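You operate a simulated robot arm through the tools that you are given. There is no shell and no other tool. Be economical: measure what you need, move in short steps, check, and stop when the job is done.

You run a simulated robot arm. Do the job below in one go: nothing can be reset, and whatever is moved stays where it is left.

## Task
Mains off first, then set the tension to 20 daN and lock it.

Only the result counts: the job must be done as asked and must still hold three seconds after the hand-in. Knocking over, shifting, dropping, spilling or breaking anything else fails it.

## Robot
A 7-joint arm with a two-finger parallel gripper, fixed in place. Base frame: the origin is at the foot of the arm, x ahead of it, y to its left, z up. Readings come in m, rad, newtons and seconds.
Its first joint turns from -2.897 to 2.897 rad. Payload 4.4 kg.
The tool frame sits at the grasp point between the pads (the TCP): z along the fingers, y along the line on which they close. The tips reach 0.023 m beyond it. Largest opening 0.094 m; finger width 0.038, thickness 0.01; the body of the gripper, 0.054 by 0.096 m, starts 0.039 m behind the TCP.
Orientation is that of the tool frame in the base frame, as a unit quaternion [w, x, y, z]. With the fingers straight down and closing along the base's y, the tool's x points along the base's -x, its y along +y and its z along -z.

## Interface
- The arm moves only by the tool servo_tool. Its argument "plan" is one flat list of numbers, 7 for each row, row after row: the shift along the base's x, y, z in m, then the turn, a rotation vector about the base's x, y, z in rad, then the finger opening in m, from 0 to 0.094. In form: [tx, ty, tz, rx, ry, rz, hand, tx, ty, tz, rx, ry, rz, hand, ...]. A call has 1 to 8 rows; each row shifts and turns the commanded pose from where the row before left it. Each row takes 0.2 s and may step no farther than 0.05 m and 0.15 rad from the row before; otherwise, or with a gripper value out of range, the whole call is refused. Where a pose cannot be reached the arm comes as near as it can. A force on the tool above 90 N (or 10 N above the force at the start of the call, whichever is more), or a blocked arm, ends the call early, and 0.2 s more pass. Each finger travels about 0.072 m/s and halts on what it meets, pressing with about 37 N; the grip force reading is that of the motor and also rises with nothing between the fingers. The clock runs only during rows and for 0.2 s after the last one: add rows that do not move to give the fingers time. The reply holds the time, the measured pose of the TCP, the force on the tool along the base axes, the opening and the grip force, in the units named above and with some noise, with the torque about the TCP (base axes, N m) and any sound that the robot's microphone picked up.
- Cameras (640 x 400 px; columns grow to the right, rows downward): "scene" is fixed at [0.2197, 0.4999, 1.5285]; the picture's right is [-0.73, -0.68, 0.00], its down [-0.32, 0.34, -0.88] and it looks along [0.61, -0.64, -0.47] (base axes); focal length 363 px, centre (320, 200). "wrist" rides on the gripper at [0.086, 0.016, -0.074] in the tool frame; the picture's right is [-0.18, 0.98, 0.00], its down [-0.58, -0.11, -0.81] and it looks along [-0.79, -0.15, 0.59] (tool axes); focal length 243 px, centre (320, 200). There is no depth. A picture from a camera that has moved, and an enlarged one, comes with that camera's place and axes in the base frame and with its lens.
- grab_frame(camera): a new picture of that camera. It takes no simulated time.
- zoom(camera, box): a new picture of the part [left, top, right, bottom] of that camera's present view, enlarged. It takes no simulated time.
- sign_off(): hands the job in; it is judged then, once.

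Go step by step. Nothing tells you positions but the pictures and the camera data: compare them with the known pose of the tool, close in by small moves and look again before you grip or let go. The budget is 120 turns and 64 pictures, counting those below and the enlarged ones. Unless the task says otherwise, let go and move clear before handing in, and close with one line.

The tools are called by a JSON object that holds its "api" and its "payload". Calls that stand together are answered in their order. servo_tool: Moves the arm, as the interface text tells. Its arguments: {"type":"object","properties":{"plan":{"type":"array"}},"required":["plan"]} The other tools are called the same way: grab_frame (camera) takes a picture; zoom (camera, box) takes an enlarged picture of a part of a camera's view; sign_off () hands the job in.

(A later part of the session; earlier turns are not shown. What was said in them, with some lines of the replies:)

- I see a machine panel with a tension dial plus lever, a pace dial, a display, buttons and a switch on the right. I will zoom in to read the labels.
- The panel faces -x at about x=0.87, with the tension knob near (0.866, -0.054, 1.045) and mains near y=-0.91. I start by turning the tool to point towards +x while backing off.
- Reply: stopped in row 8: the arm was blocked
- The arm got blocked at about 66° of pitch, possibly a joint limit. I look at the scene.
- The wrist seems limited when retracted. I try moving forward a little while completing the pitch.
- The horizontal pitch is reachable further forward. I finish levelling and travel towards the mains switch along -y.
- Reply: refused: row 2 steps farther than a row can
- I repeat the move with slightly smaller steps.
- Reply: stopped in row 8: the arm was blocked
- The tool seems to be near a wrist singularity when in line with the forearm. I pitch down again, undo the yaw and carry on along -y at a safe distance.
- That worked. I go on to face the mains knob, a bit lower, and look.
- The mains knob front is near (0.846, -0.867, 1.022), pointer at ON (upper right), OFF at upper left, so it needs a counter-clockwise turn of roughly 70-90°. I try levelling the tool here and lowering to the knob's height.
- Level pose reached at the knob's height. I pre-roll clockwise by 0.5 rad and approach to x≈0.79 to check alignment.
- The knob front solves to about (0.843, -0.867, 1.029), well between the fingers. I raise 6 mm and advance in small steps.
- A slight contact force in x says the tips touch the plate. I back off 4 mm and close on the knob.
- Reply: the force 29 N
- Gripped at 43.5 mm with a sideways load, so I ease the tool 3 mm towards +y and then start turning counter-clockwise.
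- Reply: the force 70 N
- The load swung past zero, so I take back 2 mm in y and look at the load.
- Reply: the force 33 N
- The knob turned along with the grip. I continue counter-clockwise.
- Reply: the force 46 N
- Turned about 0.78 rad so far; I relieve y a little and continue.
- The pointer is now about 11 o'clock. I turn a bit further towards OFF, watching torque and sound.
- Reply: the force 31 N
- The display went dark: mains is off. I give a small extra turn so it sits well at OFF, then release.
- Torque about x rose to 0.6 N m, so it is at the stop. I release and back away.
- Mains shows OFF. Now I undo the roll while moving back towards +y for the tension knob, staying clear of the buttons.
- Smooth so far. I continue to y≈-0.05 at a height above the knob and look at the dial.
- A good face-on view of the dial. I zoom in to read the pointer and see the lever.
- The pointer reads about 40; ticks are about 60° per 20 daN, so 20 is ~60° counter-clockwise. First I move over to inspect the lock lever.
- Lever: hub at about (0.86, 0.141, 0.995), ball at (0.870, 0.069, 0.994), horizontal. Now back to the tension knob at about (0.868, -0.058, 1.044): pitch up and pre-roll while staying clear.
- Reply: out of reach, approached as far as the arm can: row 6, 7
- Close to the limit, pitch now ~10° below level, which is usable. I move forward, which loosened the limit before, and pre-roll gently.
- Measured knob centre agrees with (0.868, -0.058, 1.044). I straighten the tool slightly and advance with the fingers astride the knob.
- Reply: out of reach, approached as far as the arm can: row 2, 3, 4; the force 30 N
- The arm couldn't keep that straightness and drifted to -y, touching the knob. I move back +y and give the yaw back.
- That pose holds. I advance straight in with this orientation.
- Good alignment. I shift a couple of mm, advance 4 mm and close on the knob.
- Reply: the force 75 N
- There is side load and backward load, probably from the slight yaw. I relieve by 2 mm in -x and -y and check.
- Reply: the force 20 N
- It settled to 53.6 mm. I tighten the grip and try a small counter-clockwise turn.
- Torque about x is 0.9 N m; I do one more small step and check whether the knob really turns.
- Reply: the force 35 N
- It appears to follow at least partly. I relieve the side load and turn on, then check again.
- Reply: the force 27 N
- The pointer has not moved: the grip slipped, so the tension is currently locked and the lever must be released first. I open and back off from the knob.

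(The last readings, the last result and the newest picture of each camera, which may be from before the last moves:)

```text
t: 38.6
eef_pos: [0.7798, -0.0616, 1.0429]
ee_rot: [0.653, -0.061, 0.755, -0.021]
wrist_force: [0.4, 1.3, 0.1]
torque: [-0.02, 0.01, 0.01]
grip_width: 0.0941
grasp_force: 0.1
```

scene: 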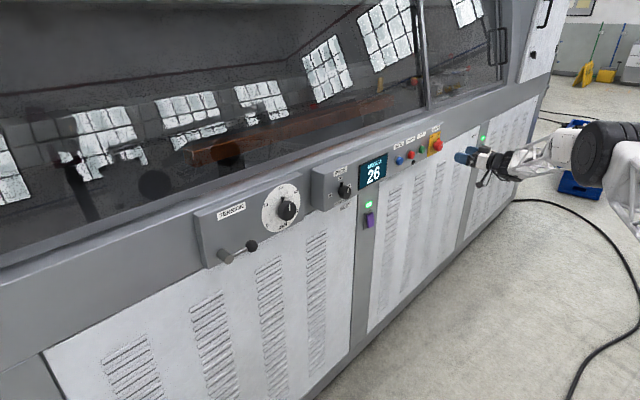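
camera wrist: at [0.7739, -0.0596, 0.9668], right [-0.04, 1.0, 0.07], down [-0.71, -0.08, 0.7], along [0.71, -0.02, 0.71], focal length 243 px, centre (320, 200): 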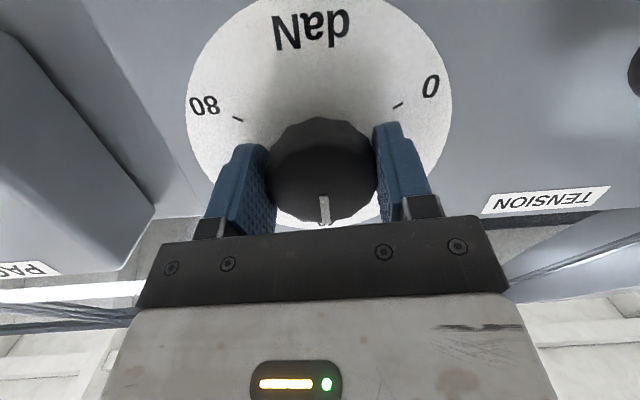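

Now towards the lever ball: close the fingers, pitch a bit down and go to a spot below the ball, staying back at x≈0.76.

{"api": "servo_tool", "payload": {"plan": [-0.01, 0.03, -0.015, 0.03, 0.06, 0, 0.06, -0.01, 0.03, -0.015, 0.03, 0.06, 0, 0.03, 0, 0.03, -0.015, 0.03, 0.06, 0, 0.0, 0, 0.03, -0.015, 0, 0.06, 0, 0, 0, 0.014, -0.015, 0, 0, 0, 0, 0, 0, -0.013, 0, 0, 0, 0]}}

{"api": "grab_frame", "payload": {"camera": "wrist"}}

{"api": "zoom", "payload": {"camera": "scene", "box": [180, 170, 340, 270]}}

```text
t: 40.0
eef_pos: [0.7627, 0.0254, 0.9634]
ee_rot: [0.558, -0.035, 0.829, 0.023]
wrist_force: [0.6, 0.1, -0.3]
torque: [-0.02, 0.01, -0.02]
grip_width: 0.0002
grasp_force: 36.8
out of reach, approached as far as the arm can: row 3, 4, 5, 6
```

```text
25 pictures are left
camera wrist: at [0.6595, 0.0323, 0.9104], right [-0.02, 0.99, 0.17], down [-0.52, -0.15, 0.84], along [0.86, -0.07, 0.51], focal length 243 px, centre (320, 200)
```

wrist: 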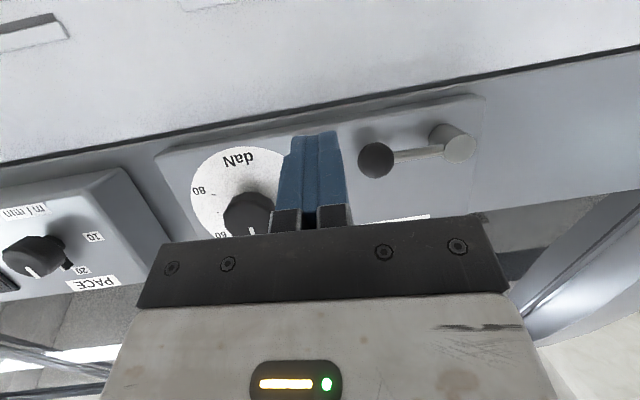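

```text
4.00 times, centred on (260, 220) of scene
camera zoom: at [0.2197, 0.4999, 1.5285], right [-0.73, -0.68, 0.0], down [-0.32, 0.34, -0.88], along [0.61, -0.64, -0.47], focal length 1452 px, centre (560, 120)
```

zoom: 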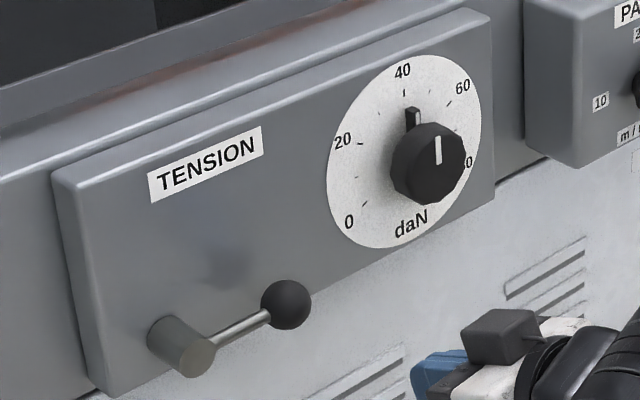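

Reach in +y stalls in this attitude; yawing towards +y and pitching down a bit should be more natural for the arm.

{"api": "servo_tool", "payload": {"plan": [0, 0, 0, 0, 0.08, 0.08, 0, 0, 0, 0, 0, 0.08, 0.08, 0, 0, 0.01, 0, 0, 0.08, 0.08, 0, 0, 0.02, 0, 0, 0, 0.08, 0, 0, 0.02, 0, 0, 0, 0, 0, 0, 0, 0, 0, 0, 0, 0]}}

```text
t: 41.4
eef_pos: [0.7622, 0.0772, 0.965]
ee_rot: [0.447, -0.163, 0.873, 0.107]
wrist_force: [-0.6, 0.0, -0.6]
torque: [-0.01, 0.03, 0.01]
grip_width: 0.0
grasp_force: 37.5
```

This attitude works. I slide the closed fingers under the lever near the ball.

{"api": "servo_tool", "payload": {"plan": [0.02, 0, -0.015, 0, 0, 0, 0, 0.02, 0, 0, 0, 0, 0, 0, 0.02, 0, 0, 0, 0, 0, 0, 0.02, -0.003, 0, 0, 0, 0, 0, 0, 0, 0, 0, 0, 0, 0]}}

{"api": "zoom", "payload": {"camera": "scene", "box": [180, 190, 308, 270]}}

{"api": "grab_frame", "payload": {"camera": "wrist"}}

```text
t: 42.6
eef_pos: [0.8429, 0.0723, 0.9501]
ee_rot: [0.448, -0.162, 0.873, 0.107]
wrist_force: [0.0, 0.1, -0.7]
torque: [0.0, -0.01, -0.04]
grip_width: 0.0
grasp_force: 36.6
```

```text
5.00 times, centred on (244, 230) of scene
camera zoom: at [0.2197, 0.4999, 1.5285], right [-0.73, -0.68, 0.0], down [-0.32, 0.34, -0.88], along [0.61, -0.64, -0.47], focal length 1815 px, centre (700, 50)
```

zoom: 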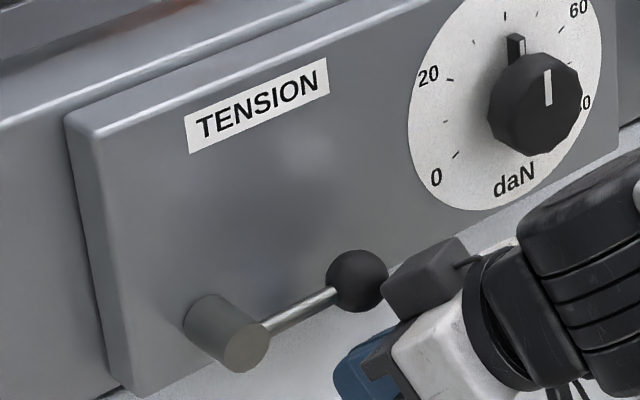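

```text
22 pictures are left
camera wrist: at [0.7348, 0.0461, 0.9219], right [-0.27, 0.94, 0.19], down [-0.24, -0.26, 0.94], along [0.93, 0.21, 0.3], focal length 243 px, centre (320, 200)
```

wrist: 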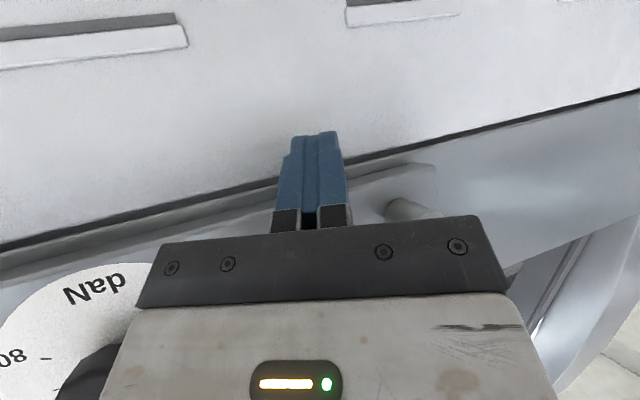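

The fingers sit under the ball. I push up in small steps, watching force.

{"api": "servo_tool", "payload": {"plan": [0, 0, 0.01, 0, 0, 0, 0, 0, 0, 0.008, 0, 0, 0, 0, 0, 0, 0.006, 0, 0, 0, 0, 0, 0, 0.005, 0, 0, 0, 0]}}

```text
t: 43.6
eef_pos: [0.8434, 0.0725, 0.979]
ee_rot: [0.447, -0.164, 0.873, 0.108]
wrist_force: [-2.1, -0.9, -1.3]
torque: [0.04, 0.0, -0.04]
grip_width: 0.0
grasp_force: 36.8
```

Barely in contact. I continue upward.

{"api": "servo_tool", "payload": {"plan": [0, 0, 0.006, 0, 0, 0, 0, 0, 0, 0.006, 0, 0, 0, 0, 0, 0, 0.006, 0, 0, 0, 0]}}

{"api": "zoom", "payload": {"camera": "scene", "box": [180, 190, 308, 270]}}

```text
t: 44.4
eef_pos: [0.8422, 0.0722, 0.9969]
ee_rot: [0.446, -0.163, 0.874, 0.107]
wrist_force: [-1.2, 0.4, -0.9]
torque: [0.01, 0.01, 0.02]
grip_width: 0.0001
grasp_force: 37.1
```

```text
5.00 times, centred on (244, 230) of scene
camera zoom: at [0.2197, 0.4999, 1.5285], right [-0.73, -0.68, 0.0], down [-0.32, 0.34, -0.88], along [0.61, -0.64, -0.47], focal length 1815 px, centre (700, 50)
```

zoom: 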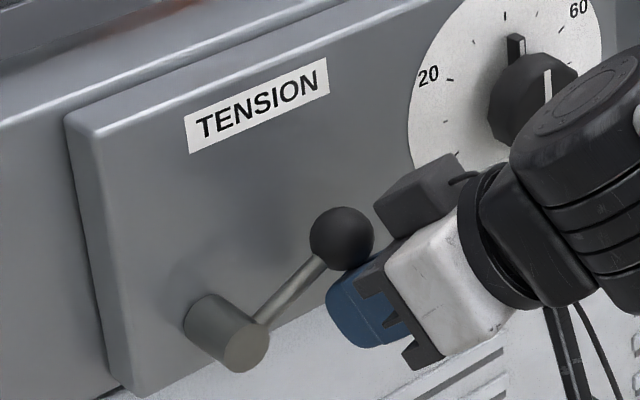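

The lever moves up easily, so it was locked horizontally. I follow its arc upward until it stops.

{"api": "servo_tool", "payload": {"plan": [0, 0, 0.01, 0, 0, 0, 0, 0, 0, 0.01, 0, 0, 0, 0, 0, 0, 0.01, 0, 0, 0, 0, 0, 0.006, 0.01, 0, 0, 0, 0, 0, 0.008, 0.008, 0, 0, 0, 0]}}

{"api": "zoom", "payload": {"camera": "scene", "box": [180, 170, 340, 270]}}

```text
t: 45.6
eef_pos: [0.8426, 0.0864, 1.0469]
ee_rot: [0.447, -0.163, 0.873, 0.108]
wrist_force: [-0.4, -1.8, 0.4]
torque: [0.01, 0.0, 0.0]
grip_width: 0.0
grasp_force: 37.1
```

```text
4.00 times, centred on (260, 220) of scene
camera zoom: at [0.2197, 0.4999, 1.5285], right [-0.73, -0.68, 0.0], down [-0.32, 0.34, -0.88], along [0.61, -0.64, -0.47], focal length 1452 px, centre (560, 120)
```

zoom: 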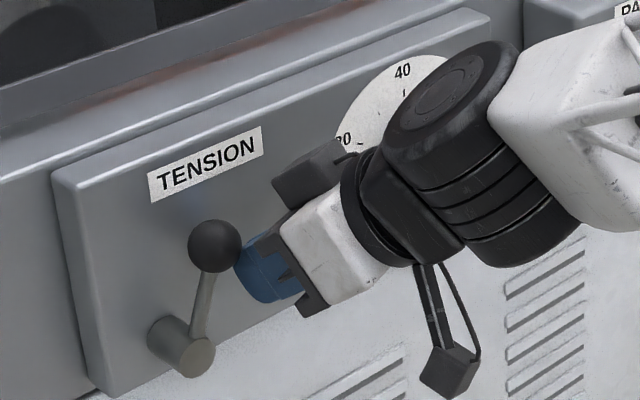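

The lever is nearly upright. I push a bit more in +y to feel for the end stop.

{"api": "servo_tool", "payload": {"plan": [0, 0.008, 0.004, 0, 0, 0, 0, 0, 0.008, 0.002, 0, 0, 0, 0, 0, 0.006, 0, 0, 0, 0, 0, 0, 0.004, 0, 0, 0, 0, 0]}}

{"api": "zoom", "payload": {"camera": "scene", "box": [180, 170, 340, 270]}}

```text
t: 46.5
eef_pos: [0.8429, 0.1011, 1.0516]
ee_rot: [0.448, -0.158, 0.874, 0.103]
wrist_force: [-28.6, -48.0, 3.7]
torque: [0.78, -0.49, 0.07]
grip_width: 0.0001
grasp_force: 37.0
stopped in row 4: the force on the tool passed its limit at 101 N (the readings are from after the stop); the commanded pose is now the measured one
```

```text
4.00 times, centred on (260, 220) of scene
camera zoom: at [0.2197, 0.4999, 1.5285], right [-0.73, -0.68, 0.0], down [-0.32, 0.34, -0.88], along [0.61, -0.64, -0.47], focal length 1452 px, centre (560, 120)
```

zoom: 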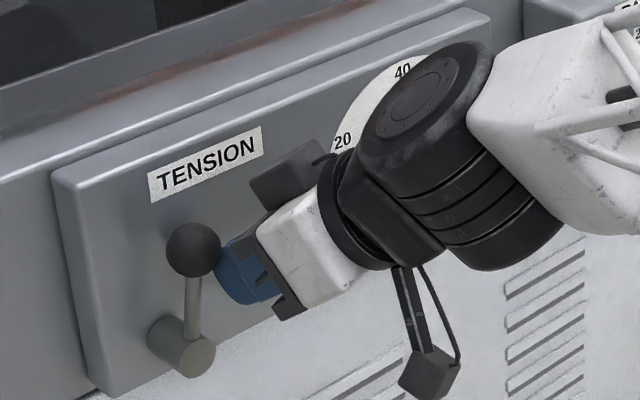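

The lever is against its stop, upright, so unlocked. I back off and return to in front of the tension knob, undoing yaw and pitch.

{"api": "servo_tool", "payload": {"plan": [-0.005, -0.012, 0, 0, 0, 0, 0, -0.04, -0.01, 0, 0, 0, 0, 0, -0.03, -0.02, 0, 0, 0, 0, 0, 0, -0.03, 0, 0, -0.04, -0.08, 0.02, 0, -0.03, 0, 0, -0.06, -0.08, 0.06, 0, -0.03, 0, 0, -0.06, -0.08, 0.094, 0.01, -0.02, 0, 0, -0.06, -0.08, 0.094, 0.01, -0.01, 0, 0, -0.06, 0, 0.094]}}

```text
t: 48.3
eef_pos: [0.7888, -0.0586, 1.0508]
ee_rot: [0.576, -0.031, 0.817, 0.014]
wrist_force: [-0.1, 0.0, 0.8]
torque: [0.0, 0.01, 0.0]
grip_width: 0.0939
grasp_force: 0.1
```

Now pre-roll and level slightly, then advance to the earlier good pre-grasp pose.

{"api": "servo_tool", "payload": {"plan": [0.005, 0, 0, 0.08, -0.06, 0, 0.094, 0.01, 0, 0, 0.08, -0.06, 0, 0.094, 0.01, 0, 0, 0.1, -0.05, 0, 0.094, 0.01, 0, -0.002, 0.1, 0, 0, 0.094, 0.005, 0, -0.003, 0.1, 0, 0, 0.094, 0, 0, 0, 0, 0, 0, 0.094]}}

{"api": "zoom", "payload": {"camera": "wrist", "box": [160, 0, 480, 200]}}

```text
t: 49.7
eef_pos: [0.8284, -0.0577, 1.0461]
ee_rot: [0.635, 0.108, 0.74, 0.192]
wrist_force: [0.3, 0.7, -0.4]
torque: [-0.03, 0.01, 0.02]
grip_width: 0.0938
grasp_force: 0.1
```

```text
2.00 times, centred on (320, 100) of wrist
camera zoom: at [0.74, -0.0206, 0.9834], right [-0.05, 0.81, 0.58], down [-0.68, -0.45, 0.57], along [0.73, -0.37, 0.58], focal length 485 px, centre (320, 400)
```

zoom: 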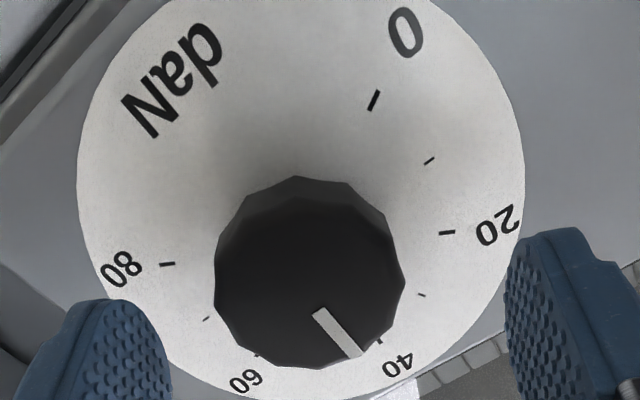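

Same view as before. I advance and close on the knob at the position that settled well last time.

{"api": "servo_tool", "payload": {"plan": [0.012, -0.001, 0, 0, 0, 0, 0.094, 0.012, -0.001, 0, 0, 0, 0, 0.094, 0.009, -0.001, 0, 0, 0, 0, 0.08, 0, 0, 0, 0, 0, 0, 0.07, 0, 0, 0, 0, 0, 0, 0.06, 0, 0, 0, 0, 0, 0, 0.05, 0, 0, 0, 0, 0, 0, 0.04, 0, 0, 0, 0, 0, 0, 0.035]}}

```text
t: 51.5
eef_pos: [0.8612, -0.0614, 1.0444]
ee_rot: [0.634, 0.11, 0.741, 0.191]
wrist_force: [-48.0, -41.0, -20.7]
torque: [0.72, 0.72, -3.0]
grip_width: 0.0549
grasp_force: 22.1
```

Relieve loads again, then begin turning counter-clockwise.

{"api": "servo_tool", "payload": {"plan": [-0.0015, -0.0015, 0, 0, 0, 0, 0.035, 0, 0, 0, 0, 0, 0, 0.03, 0, 0, 0, -0.08, 0, 0, 0.03, 0, 0, 0, -0.08, 0, 0, 0.03, 0, 0, 0, -0.08, 0, 0, 0.03]}}

{"api": "zoom", "payload": {"camera": "wrist", "box": [160, 60, 480, 260]}}

```text
t: 52.7
eef_pos: [0.861, -0.0619, 1.0462]
ee_rot: [0.644, 0.029, 0.758, 0.102]
wrist_force: [-5.7, 36.5, -21.9]
torque: [0.0, -0.05, 0.78]
grip_width: 0.0529
grasp_force: 44.9
```

```text
2.00 times, centred on (320, 160) of wrist
camera zoom: at [0.7718, -0.0395, 0.9762], right [-0.05, 0.93, 0.37], down [-0.68, -0.3, 0.66], along [0.73, -0.22, 0.65], focal length 485 px, centre (320, 280)
```

zoom: 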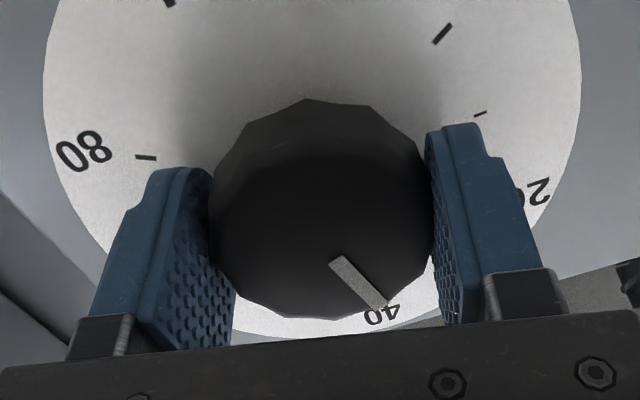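

Now the knob follows the grip freely. I continue turning, with small load relief.

{"api": "servo_tool", "payload": {"plan": [0, 0.001, -0.0005, -0.1, 0, 0, 0.03, 0, 0, 0, -0.1, 0, 0, 0.03, 0, 0, 0, -0.1, 0, 0, 0.03, 0, 0, 0, -0.1, 0, 0, 0.03]}}

{"api": "zoom", "payload": {"camera": "scene", "box": [220, 140, 380, 240]}}

```text
t: 53.7
eef_pos: [0.8606, -0.0608, 1.0474]
ee_rot: [0.637, -0.098, 0.763, -0.052]
wrist_force: [-11.1, 69.3, -7.0]
torque: [0.14, 0.54, 1.03]
grip_width: 0.0534
grasp_force: 44.8
```

```text
4.00 times, centred on (300, 190) of scene
camera zoom: at [0.2197, 0.4999, 1.5285], right [-0.73, -0.68, 0.0], down [-0.32, 0.34, -0.88], along [0.61, -0.64, -0.47], focal length 1452 px, centre (400, 240)
```

zoom: 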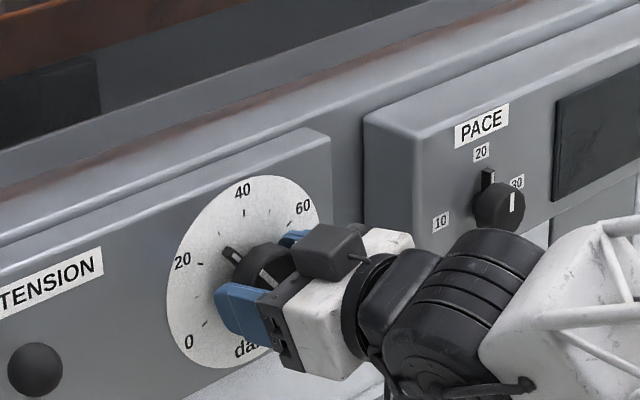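

The pointer is near 28 now. I relieve the y-load and turn another ~0.38 rad.

{"api": "servo_tool", "payload": {"plan": [0.0003, 0.002, 0, -0.08, 0, 0, 0.03, 0, 0.0005, 0, -0.1, 0, 0, 0.03, 0, 0.0005, 0, -0.1, 0, 0, 0.03, 0, 0, 0, -0.1, 0, 0, 0.03, 0, 0, 0, 0, 0, 0, 0.03]}}

{"api": "zoom", "payload": {"camera": "scene", "box": [250, 170, 330, 220]}}

```text
t: 54.1
eef_pos: [0.8605, -0.0614, 1.0453]
ee_rot: [0.63, -0.127, 0.762, -0.076]
wrist_force: [-9.8, 27.4, -0.4]
torque: [0.05, -0.46, -0.18]
grip_width: 0.0533
grasp_force: 26.1
out of reach, approached as far as the arm can: row 1, 2
stopped in row 2: the force on the tool passed its limit at 116 N (the readings are from after the stop); the commanded pose is now the measured one
```

```text
8.00 times, centred on (290, 195) of scene
camera zoom: at [0.2197, 0.4999, 1.5285], right [-0.73, -0.68, 0.0], down [-0.32, 0.34, -0.88], along [0.61, -0.64, -0.47], focal length 2904 px, centre (560, 240)
```

zoom: 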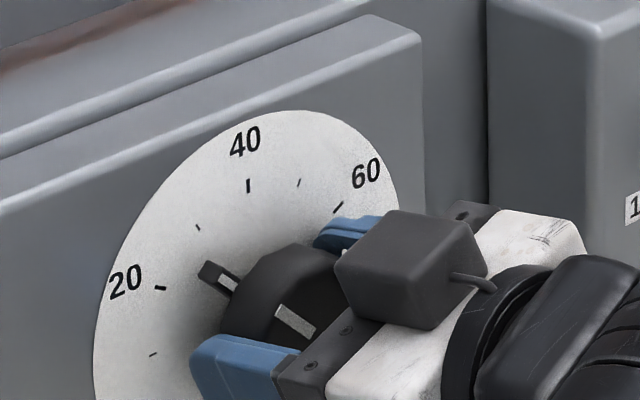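

The roll has run into the arm's limit with the pointer at ~25. I release, back out, roll back and regrip for the rest.

{"api": "servo_tool", "payload": {"plan": [0, 0, 0, 0, 0, 0, 0.065, 0, 0, 0, 0, 0, 0, 0.094, 0, 0, 0, 0, 0, 0, 0.094, -0.015, 0, 0, 0, 0, 0, 0.094, -0.02, 0.001, 0, 0.12, 0, 0, 0.094, 0, 0.001, 0, 0.13, 0, 0, 0.094, 0, 0.001, 0, 0.13, 0, 0, 0.094, 0, 0, 0, 0.13, 0, 0, 0.094]}}

{"api": "zoom", "payload": {"camera": "wrist", "box": [160, 0, 480, 200]}}

```text
t: 55.9
eef_pos: [0.8245, -0.0586, 1.0476]
ee_rot: [0.642, 0.038, 0.757, 0.12]
wrist_force: [0.2, -0.6, 0.1]
torque: [-0.02, -0.02, 0.02]
grip_width: 0.0939
grasp_force: 0.1
```

```text
2.00 times, centred on (320, 100) of wrist
camera zoom: at [0.7366, -0.0357, 0.9778], right [-0.06, 0.91, 0.4], down [-0.68, -0.33, 0.65], along [0.73, -0.23, 0.64], focal length 485 px, centre (320, 400)
```

zoom: 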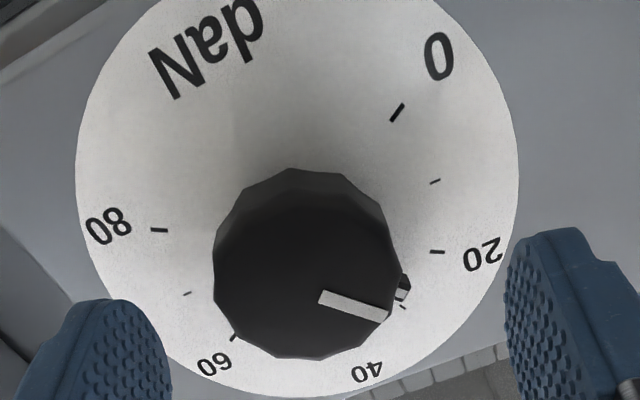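

The pointer reads about 26 now; ~0.33 rad more needed. I take a slightly smaller roll to keep the pointer tab clear of the finger, then regrip.

{"api": "servo_tool", "payload": {"plan": [0.01, -0.001, 0, -0.1, 0, 0, 0.094, 0.012, -0.001, 0, 0, 0, 0, 0.094, 0.012, -0.0005, 0, 0, 0, 0, 0.08, 0, 0, 0, 0, 0, 0, 0.07, 0, 0, 0, 0, 0, 0, 0.06, 0, 0, 0, 0, 0, 0, 0.055, 0, 0, 0, 0, 0, 0, 0.05, 0, 0, 0, 0, 0, 0, 0.045]}}

```text
t: 57.7
eef_pos: [0.8601, -0.0608, 1.0489]
ee_rot: [0.643, 0.005, 0.762, 0.081]
wrist_force: [-7.8, 2.1, -0.9]
torque: [0.08, -0.08, -0.46]
grip_width: 0.0534
grasp_force: 44.7
```

A clean grip with little load. Turn another 0.32 rad.

{"api": "servo_tool", "payload": {"plan": [0, 0.0004, 0, -0.08, 0, 0, 0.03, 0, 0.0004, 0, -0.08, 0, 0, 0.03, 0, 0.0004, 0, -0.08, 0, 0, 0.03, 0, 0.0004, 0, -0.08, 0, 0, 0.03, 0, 0, 0, 0, 0, 0, 0.03]}}

{"api": "zoom", "payload": {"camera": "scene", "box": [250, 170, 330, 220]}}

```text
t: 58.9
eef_pos: [0.8609, -0.0599, 1.049]
ee_rot: [0.636, -0.098, 0.765, -0.043]
wrist_force: [21.0, -3.0, 12.5]
torque: [-0.01, -0.32, -0.31]
grip_width: 0.053
grasp_force: 44.8
```

```text
8.00 times, centred on (290, 195) of scene
camera zoom: at [0.2197, 0.4999, 1.5285], right [-0.73, -0.68, 0.0], down [-0.32, 0.34, -0.88], along [0.61, -0.64, -0.47], focal length 2904 px, centre (560, 240)
```

zoom: 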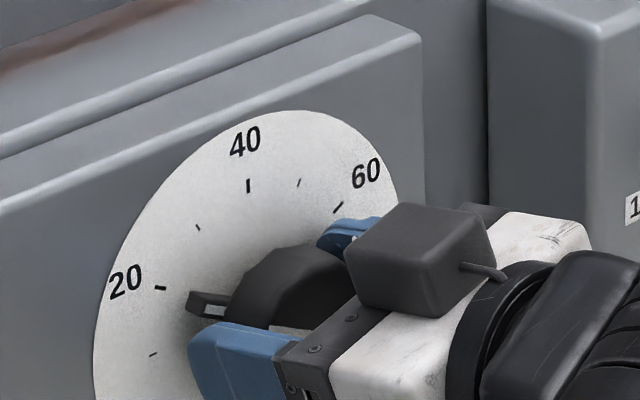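

The pointer looks aligned with 20. I release and back off to the face-on viewing pose to measure it precisely.

{"api": "servo_tool", "payload": {"plan": [0, 0, 0, 0, 0, 0, 0.065, 0, 0, 0, 0, 0, 0, 0.094, 0, 0, 0, 0, 0, 0, 0.094, -0.02, 0, 0, 0, 0, 0, 0.094, -0.035, 0, 0.01, 0.06, 0, 0, 0.094, -0.035, 0, 0.02, 0.06, 0.1, 0, 0.094, -0.035, 0, 0.02, 0.06, 0.1, 0, 0.094, -0.035, 0, 0.02, 0, 0.1, 0, 0.094]}}

{"api": "servo_tool", "payload": {"plan": [-0.01, 0.005, 0.01, 0, 0.1, 0, 0.094, 0, 0, 0, 0, 0.1, 0, 0.094, 0, 0, 0, 0, 0, 0, 0.094]}}

{"api": "zoom", "payload": {"camera": "wrist", "box": [240, 0, 400, 100]}}

```text
t: 60.7
eef_pos: [0.7, -0.059, 1.1163]
ee_rot: [0.519, -0.04, 0.853, 0.037]
wrist_force: [-0.6, -0.4, -0.5]
torque: [0.0, 0.03, -0.03]
grip_width: 0.094
grasp_force: 0.1
```

```text
t: 61.5
eef_pos: [0.6907, -0.0546, 1.1251]
ee_rot: [0.431, -0.036, 0.9, 0.041]
wrist_force: [0.2, 0.0, 0.0]
torque: [0.03, 0.02, 0.0]
grip_width: 0.094
grasp_force: 0.1
```

```text
4.00 times, centred on (320, 50) of wrist
camera zoom: at [0.5766, -0.0493, 1.1043], right [0.02, 0.98, 0.19], down [-0.25, -0.18, 0.95], along [0.97, -0.06, 0.24], focal length 970 px, centre (320, 800)
```

zoom: 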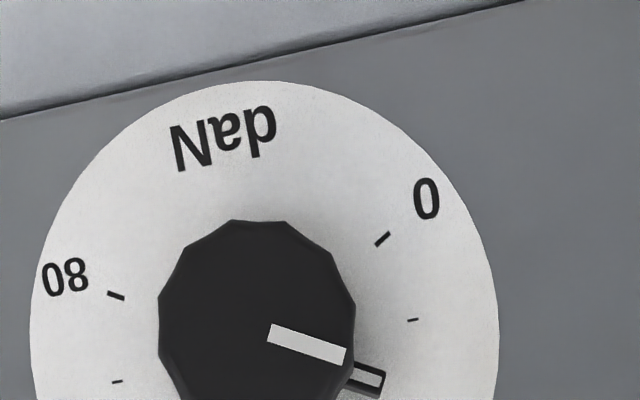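

By projection the pointer reads roughly 19-20. I take one more enlarged view including the 20 and 40 ticks to decide.

{"api": "zoom", "payload": {"camera": "wrist", "box": [240, 50, 400, 150]}}

```text
4.00 times, centred on (320, 100) of wrist
camera zoom: at [0.5766, -0.0493, 1.1043], right [0.02, 0.98, 0.19], down [-0.25, -0.18, 0.95], along [0.97, -0.06, 0.24], focal length 970 px, centre (320, 600)
```

zoom: 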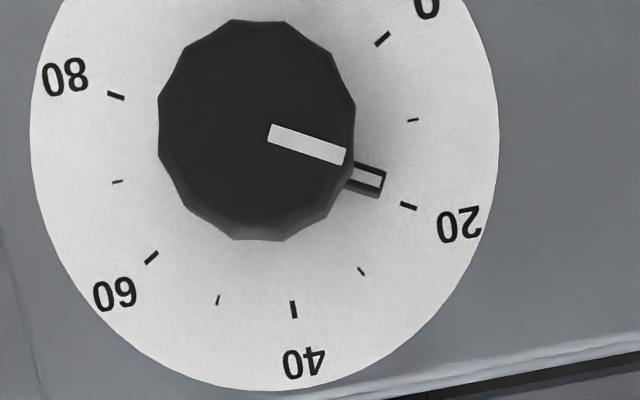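

The 20-80 tick line projects at 59.9° and the pointer at about 62.5°, i.e. ~19.1 daN. I return for a small clockwise correction, reversing my path with the same grip attitude.

{"api": "servo_tool", "payload": {"plan": [0.01, -0.005, -0.01, 0, -0.1, 0, 0.094, 0.02, 0, -0.015, -0.06, -0.1, 0, 0.094, 0.025, 0, -0.018, -0.06, -0.1, 0, 0.094, 0.025, 0, -0.018, -0.06, -0.1, 0, 0.094, 0.025, 0, -0.013, 0, -0.1, 0, 0.094, 0.005, 0, -0.002, 0, 0, 0, 0.094, 0, 0, 0, 0, 0, 0, 0.094]}}

{"api": "grab_frame", "payload": {"camera": "wrist"}}

```text
t: 63.1
eef_pos: [0.7994, -0.0611, 1.0502]
ee_rot: [0.636, -0.085, 0.766, -0.05]
wrist_force: [-0.4, 0.7, -0.2]
torque: [0.01, 0.01, 0.0]
grip_width: 0.094
grasp_force: 0.2
```

```text
10 pictures are left
camera wrist: at [0.7103, -0.0636, 0.9776], right [-0.03, 1.0, 0.0], down [-0.68, -0.02, 0.73], along [0.73, 0.02, 0.68], focal length 243 px, centre (320, 200)
```

wrist: 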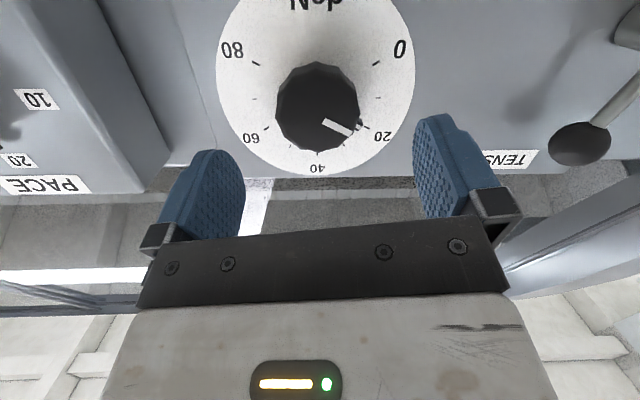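

Aligned. I advance to the knob.

{"api": "servo_tool", "payload": {"plan": [0.02, 0, 0, 0, 0, 0, 0.094, 0.02, 0.0005, 0, 0, 0, 0, 0.094, 0.015, 0.0005, -0.001, 0, 0, 0, 0.094, 0.006, 0, 0, 0, 0, 0, 0.08, 0, 0, 0, 0, 0, 0, 0.07, 0, 0, 0, 0, 0, 0, 0.06, 0, 0, 0, 0, 0, 0, 0.053, 0, 0, 0, 0, 0, 0, 0.047]}}

```text
t: 64.9
eef_pos: [0.8614, -0.0614, 1.0502]
ee_rot: [0.636, -0.083, 0.766, -0.051]
wrist_force: [8.0, -13.0, 0.8]
torque: [-0.09, -0.08, -0.14]
grip_width: 0.0534
grasp_force: 45.2
```

Gripped cleanly. I turn clockwise by 0.048 rad and release.

{"api": "servo_tool", "payload": {"plan": [0, -0.0003, 0, 0.024, 0, 0, 0.035, 0, 0, 0, 0.024, 0, 0, 0.035, 0, 0, 0, 0, 0, 0, 0.035, 0, 0, 0, 0, 0, 0, 0.065, 0, 0, 0, 0, 0, 0, 0.094, 0, 0, 0, 0, 0, 0, 0.094, -0.02, 0, 0, 0, 0, 0, 0.094, -0.03, 0, 0, 0, 0, 0, 0.094]}}

{"api": "servo_tool", "payload": {"plan": [-0.03, 0, 0.02, 0, 0.1, 0, 0.094, -0.03, 0, 0.02, 0, 0.1, 0, 0.094, -0.03, 0, 0.02, 0, 0.1, 0, 0.094, -0.03, 0, 0.01, 0, 0.1, 0, 0.094, 0, 0, 0.005, 0, 0.1, 0, 0.094, 0, 0, 0, 0, 0, 0, 0.094]}}

{"api": "zoom", "payload": {"camera": "wrist", "box": [240, 50, 400, 150]}}

```text
t: 66.7
eef_pos: [0.8117, -0.0586, 1.0487]
ee_rot: [0.638, -0.068, 0.766, -0.032]
wrist_force: [-0.8, -0.3, 0.0]
torque: [-0.03, 0.02, -0.03]
grip_width: 0.0942
grasp_force: 0.1
```

```text
t: 68.1
eef_pos: [0.6923, -0.0584, 1.125]
ee_rot: [0.428, -0.074, 0.901, -0.013]
wrist_force: [-0.2, 0.0, 1.1]
torque: [0.02, 0.11, -0.03]
grip_width: 0.094
grasp_force: 0.1
```

```text
4.00 times, centred on (320, 100) of wrist
camera zoom: at [0.5789, -0.059, 1.1032], right [0.0, 1.0, 0.06], down [-0.25, -0.05, 0.97], along [0.97, -0.01, 0.25], focal length 970 px, centre (320, 600)
```

zoom: 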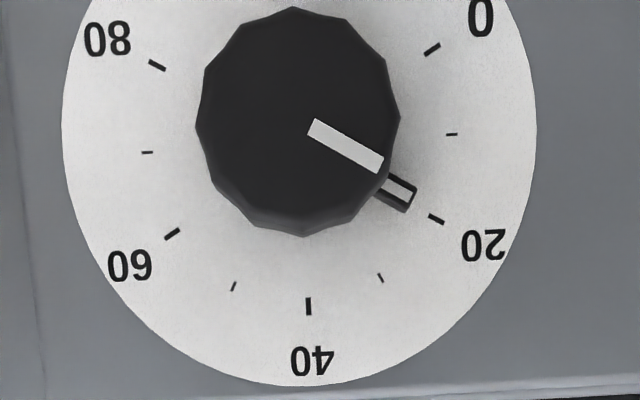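

Pointer now projects to 60.2° versus 59.7° for the 20 tick: 20 daN within reading error. Next, the lever: I move over with a yaw to +y, fingers at 0.06 opening, to straddle the upright ball and pull it back.

{"api": "servo_tool", "payload": {"plan": [0, 0.035, 0, 0.03, 0, 0.08, 0.06, 0, 0.035, 0, 0.03, 0, 0.08, 0.06, 0, 0.035, 0, 0.03, 0, 0.08, 0.06, 0.01, 0.035, -0.01, 0, -0.04, 0.08, 0.06, 0.02, 0.03, -0.01, 0, -0.04, 0.06, 0.06, 0.02, 0.015, 0, 0, 0, 0, 0.06, 0.02, 0, 0, 0, 0, 0, 0.06]}}

{"api": "grab_frame", "payload": {"camera": "wrist"}}

```text
t: 69.7
eef_pos: [0.7618, 0.1257, 1.1034]
ee_rot: [0.458, -0.226, 0.854, 0.101]
wrist_force: [0.2, -0.3, -0.5]
torque: [0.0, 0.01, 0.01]
grip_width: 0.0601
grasp_force: 0.0
```

```text
8 pictures are left
camera wrist: at [0.6583, 0.0862, 1.0724], right [-0.38, 0.92, 0.12], down [-0.26, -0.23, 0.94], along [0.89, 0.33, 0.33], focal length 243 px, centre (320, 200)
```

wrist: 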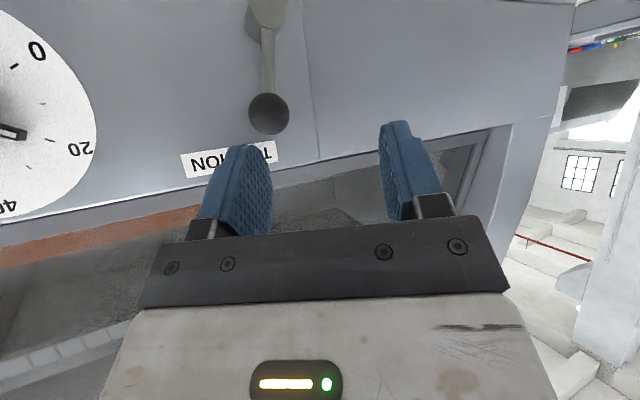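

The ball is at about (0.87, 0.132, 1.067). I shift so that it lies on the tool's axis, then advance along that axis with fingers at 0.07.

{"api": "servo_tool", "payload": {"plan": [0.014, -0.016, 0.013, 0, 0, 0, 0.075, 0.014, -0.015, 0.012, 0, 0, 0, 0.075, 0.0185, 0.009, -0.014, 0, 0, 0, 0.075, 0.0185, 0.009, -0.014, 0, 0, 0, 0.075, 0, 0, 0, 0, 0, 0, 0.075]}}

{"api": "grab_frame", "payload": {"camera": "wrist"}}

```text
t: 70.9
eef_pos: [0.8257, 0.112, 1.1016]
ee_rot: [0.458, -0.226, 0.854, 0.102]
wrist_force: [0.3, 0.9, 0.2]
torque: [0.03, -0.03, 0.01]
grip_width: 0.0749
grasp_force: 0.0
```

```text
7 pictures are left
camera wrist: at [0.7226, 0.0722, 1.0693], right [-0.38, 0.92, 0.12], down [-0.26, -0.23, 0.94], along [0.89, 0.33, 0.33], focal length 243 px, centre (320, 200)
```

wrist: 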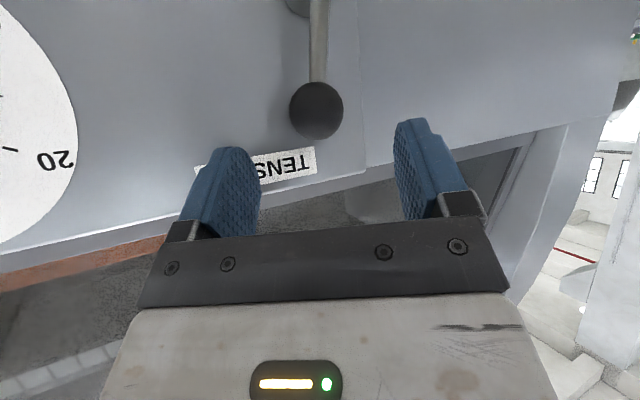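

The ball sits between the fingers. I advance the rest of the way and then pull in -y following the arc.

{"api": "servo_tool", "payload": {"plan": [0.0185, 0.009, -0.014, 0, 0, 0, 0.075, 0.016, 0.008, -0.011, 0, 0, 0, 0.075, 0, -0.012, 0, 0, 0, 0, 0.075, 0, -0.012, 0, 0, 0, 0, 0.075, 0, -0.012, 0, 0, 0, 0, 0.075, 0, -0.01, -0.004, 0, 0, 0, 0.075, 0, -0.01, -0.004, 0, 0, 0, 0.075]}}

{"api": "zoom", "payload": {"camera": "scene", "box": [180, 150, 340, 250]}}

```text
t: 71.4
eef_pos: [0.8444, 0.1179, 1.0887]
ee_rot: [0.46, -0.223, 0.853, 0.1]
wrist_force: [-90.5, -33.2, 18.3]
torque: [-0.34, -1.21, -3.84]
grip_width: 0.0689
grasp_force: 0.1
stopped in row 2: the force on the tool passed its limit at 187 N (the readings are from after the stop); the commanded pose is now the measured one
```

```text
4.00 times, centred on (260, 200) of scene
camera zoom: at [0.2197, 0.4999, 1.5285], right [-0.73, -0.68, 0.0], down [-0.32, 0.34, -0.88], along [0.61, -0.64, -0.47], focal length 1452 px, centre (560, 200)
```

zoom: 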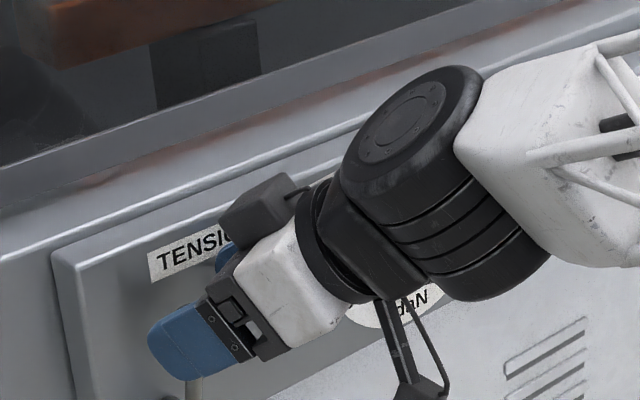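

With the yaw, the -y fingertip touched the box face before the other one reached the ball. I back out, close the fingers and go to the +y side of the ball instead.

{"api": "servo_tool", "payload": {"plan": [-0.015, -0.007, 0.011, 0, 0, 0, 0.075, -0.025, -0.01, 0.018, 0, 0, 0, 0.075, -0.025, -0.01, 0.015, 0, 0, 0, 0.03, 0, 0.025, 0, 0, 0, 0, 0, 0, 0.03, -0.02, 0, 0, 0, 0, 0, 0.03, -0.03, 0, 0, 0, 0, 0, 0, 0, 0, 0, 0, 0]}}

{"api": "grab_frame", "payload": {"camera": "wrist"}}

```text
t: 73.0
eef_pos: [0.7814, 0.1783, 1.0827]
ee_rot: [0.46, -0.224, 0.854, 0.099]
wrist_force: [0.5, 0.1, 0.1]
torque: [0.0, -0.01, -0.01]
grip_width: 0.0001
grasp_force: 36.8
```

```text
5 pictures are left
camera wrist: at [0.677, 0.1389, 1.0522], right [-0.38, 0.92, 0.12], down [-0.27, -0.23, 0.94], along [0.89, 0.32, 0.33], focal length 243 px, centre (320, 200)
```

wrist: 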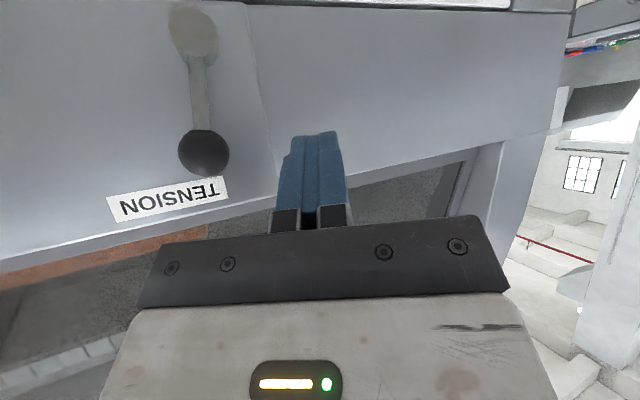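

The +y side is reachable and the ball is still upright. I advance to x≈0.852 and then push towards -y, watching force.

{"api": "servo_tool", "payload": {"plan": [0.025, -0.003, -0.002, 0, 0, 0, 0, 0.025, -0.003, -0.002, 0, 0, 0, 0, 0.019, 0, -0.002, 0, 0, 0, 0, 0, -0.01, 0, 0, 0, 0, 0, 0, -0.01, 0, 0, 0, 0, 0, 0, -0.01, 0, 0, 0, 0, 0, 0, -0.01, -0.002, 0, 0, 0, 0]}}

```text
t: 74.6
eef_pos: [0.8493, 0.1321, 1.0743]
ee_rot: [0.459, -0.225, 0.854, 0.1]
wrist_force: [-0.5, 0.0, -0.1]
torque: [0.02, 0.0, -0.02]
grip_width: 0.0
grasp_force: 37.2
```

Moves with no noticeable load. I follow the arc further, -y then down.

{"api": "servo_tool", "payload": {"plan": [0, -0.01, -0.001, 0, 0, 0, 0, 0, -0.01, -0.002, 0, 0, 0, 0, 0, -0.01, -0.004, 0, 0, 0, 0, 0, -0.008, -0.007, 0, 0, 0, 0, 0, -0.006, -0.008, 0, 0, 0, 0]}}

{"api": "zoom", "payload": {"camera": "scene", "box": [180, 170, 340, 270]}}

```text
t: 75.8
eef_pos: [0.8482, 0.0865, 1.053]
ee_rot: [0.46, -0.224, 0.854, 0.1]
wrist_force: [0.4, 0.0, 0.2]
torque: [-0.01, 0.02, 0.0]
grip_width: 0.0001
grasp_force: 36.5
```

```text
4.00 times, centred on (260, 220) of scene
camera zoom: at [0.2197, 0.4999, 1.5285], right [-0.73, -0.68, 0.0], down [-0.32, 0.34, -0.88], along [0.61, -0.64, -0.47], focal length 1452 px, centre (560, 120)
```

zoom: 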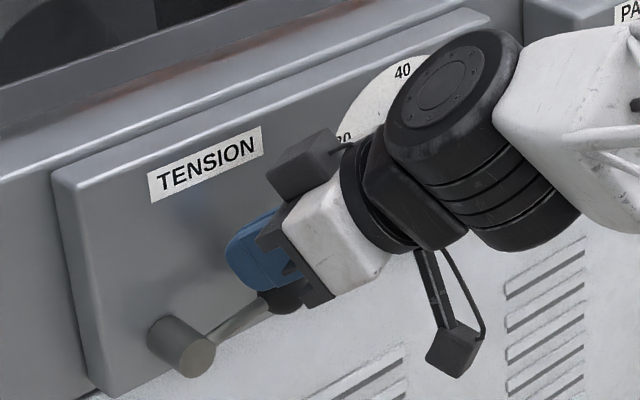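

The lever is nearly horizontal, the finger above the rod near the ball. I push down until it meets the stop.

{"api": "servo_tool", "payload": {"plan": [0, -0.006, -0.008, 0, 0, 0, 0, 0, 0, -0.007, 0, 0, 0, 0, 0, 0, -0.006, 0, 0, 0, 0, 0, 0, -0.004, 0, 0, 0, 0, 0, 0, -0.003, 0, 0, 0, 0]}}

```text
t: 76.8
eef_pos: [0.8509, 0.0806, 1.0394]
ee_rot: [0.467, -0.226, 0.849, 0.099]
wrist_force: [9.0, 4.7, 12.7]
torque: [0.05, -0.43, 0.11]
grip_width: 0.0
grasp_force: 36.9
stopped in row 5: the force on the tool passed its limit at 96 N (the readings are from after the stop); the commanded pose is now the measured one
```

Strong resistance at z=1.039; I check whether that is the lever's stop.

{"api": "zoom", "payload": {"camera": "scene", "box": [180, 170, 340, 270]}}

```text
4.00 times, centred on (260, 220) of scene
camera zoom: at [0.2197, 0.4999, 1.5285], right [-0.73, -0.68, 0.0], down [-0.32, 0.34, -0.88], along [0.61, -0.64, -0.47], focal length 1452 px, centre (560, 120)
```

zoom: 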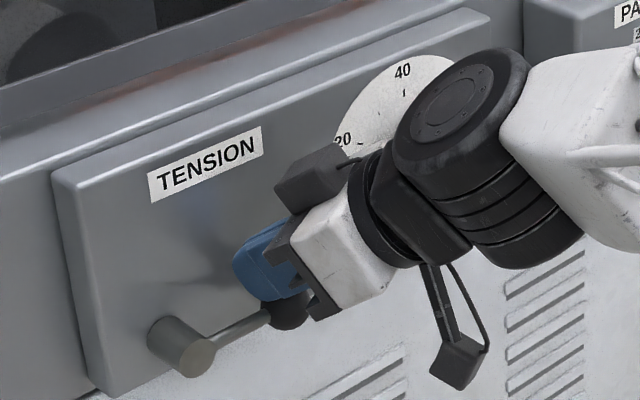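

The lever is back in its original horizontal, locked position. I lift off and retreat.

{"api": "servo_tool", "payload": {"plan": [0, 0, 0.01, 0, 0, 0, 0, -0.01, 0, 0.02, 0, 0, 0, 0, -0.03, 0, 0.02, 0, 0, 0, 0, -0.04, 0, 0.01, 0, 0, 0, 0, -0.045, -0.02, 0.0, 0, 0, 0, 0, -0.02, -0.035, 0, 0, 0, -0.08, 0, -0.01, -0.035, 0, 0, 0.05, -0.08, 0, 0, -0.02, 0, 0, 0.05, -0.08, 0]}}

{"api": "grab_frame", "payload": {"camera": "wrist"}}

{"api": "zoom", "payload": {"camera": "scene", "box": [180, 110, 460, 285]}}

```text
t: 78.6
eef_pos: [0.6951, -0.0311, 1.099]
ee_rot: [0.431, -0.117, 0.893, 0.051]
wrist_force: [0.1, 0.1, -0.3]
torque: [-0.03, -0.01, 0.03]
grip_width: 0.0001
grasp_force: 37.1
```

```text
2 pictures are left
camera wrist: at [0.583, -0.0439, 1.0765], right [-0.14, 0.98, 0.14], down [-0.23, -0.17, 0.96], along [0.96, 0.1, 0.25], focal length 243 px, centre (320, 200)
```

wrist: 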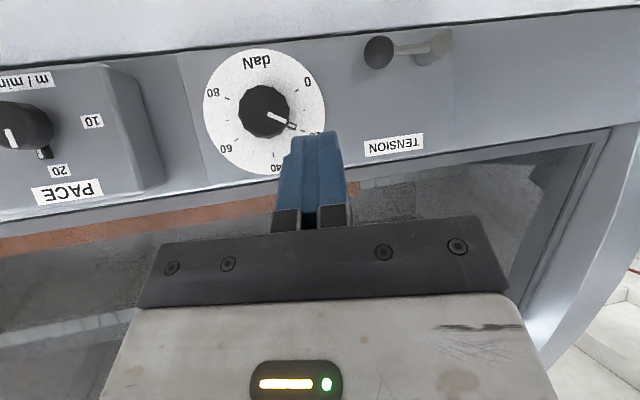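

```text
2.29 times, centred on (320, 198) of scene
camera zoom: at [0.2197, 0.4999, 1.5285], right [-0.73, -0.68, 0.0], down [-0.32, 0.34, -0.88], along [0.61, -0.64, -0.47], focal length 830 px, centre (320, 206)
```

zoom: 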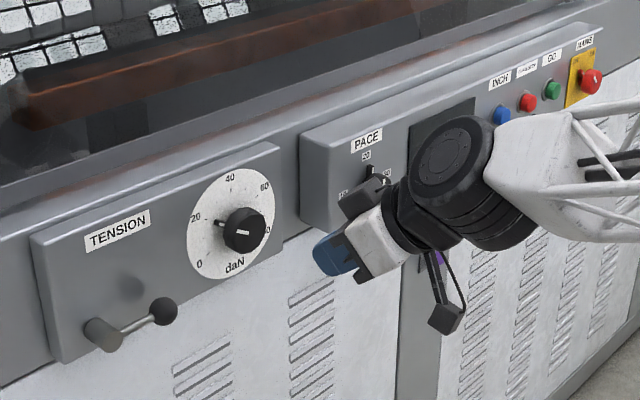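

The pointer reads 20, the lever is back at its original locked position, the display is dark with mains at OFF, and the arm is clear, so I hand in.

{"api": "sign_off", "payload": {}}

```text
The job is handed in.
```

Mains was switched off first; the tension then read about 20 daN on the dial, and the lock lever went back to its locked (horizontal) position, with the arm clear at hand-in.
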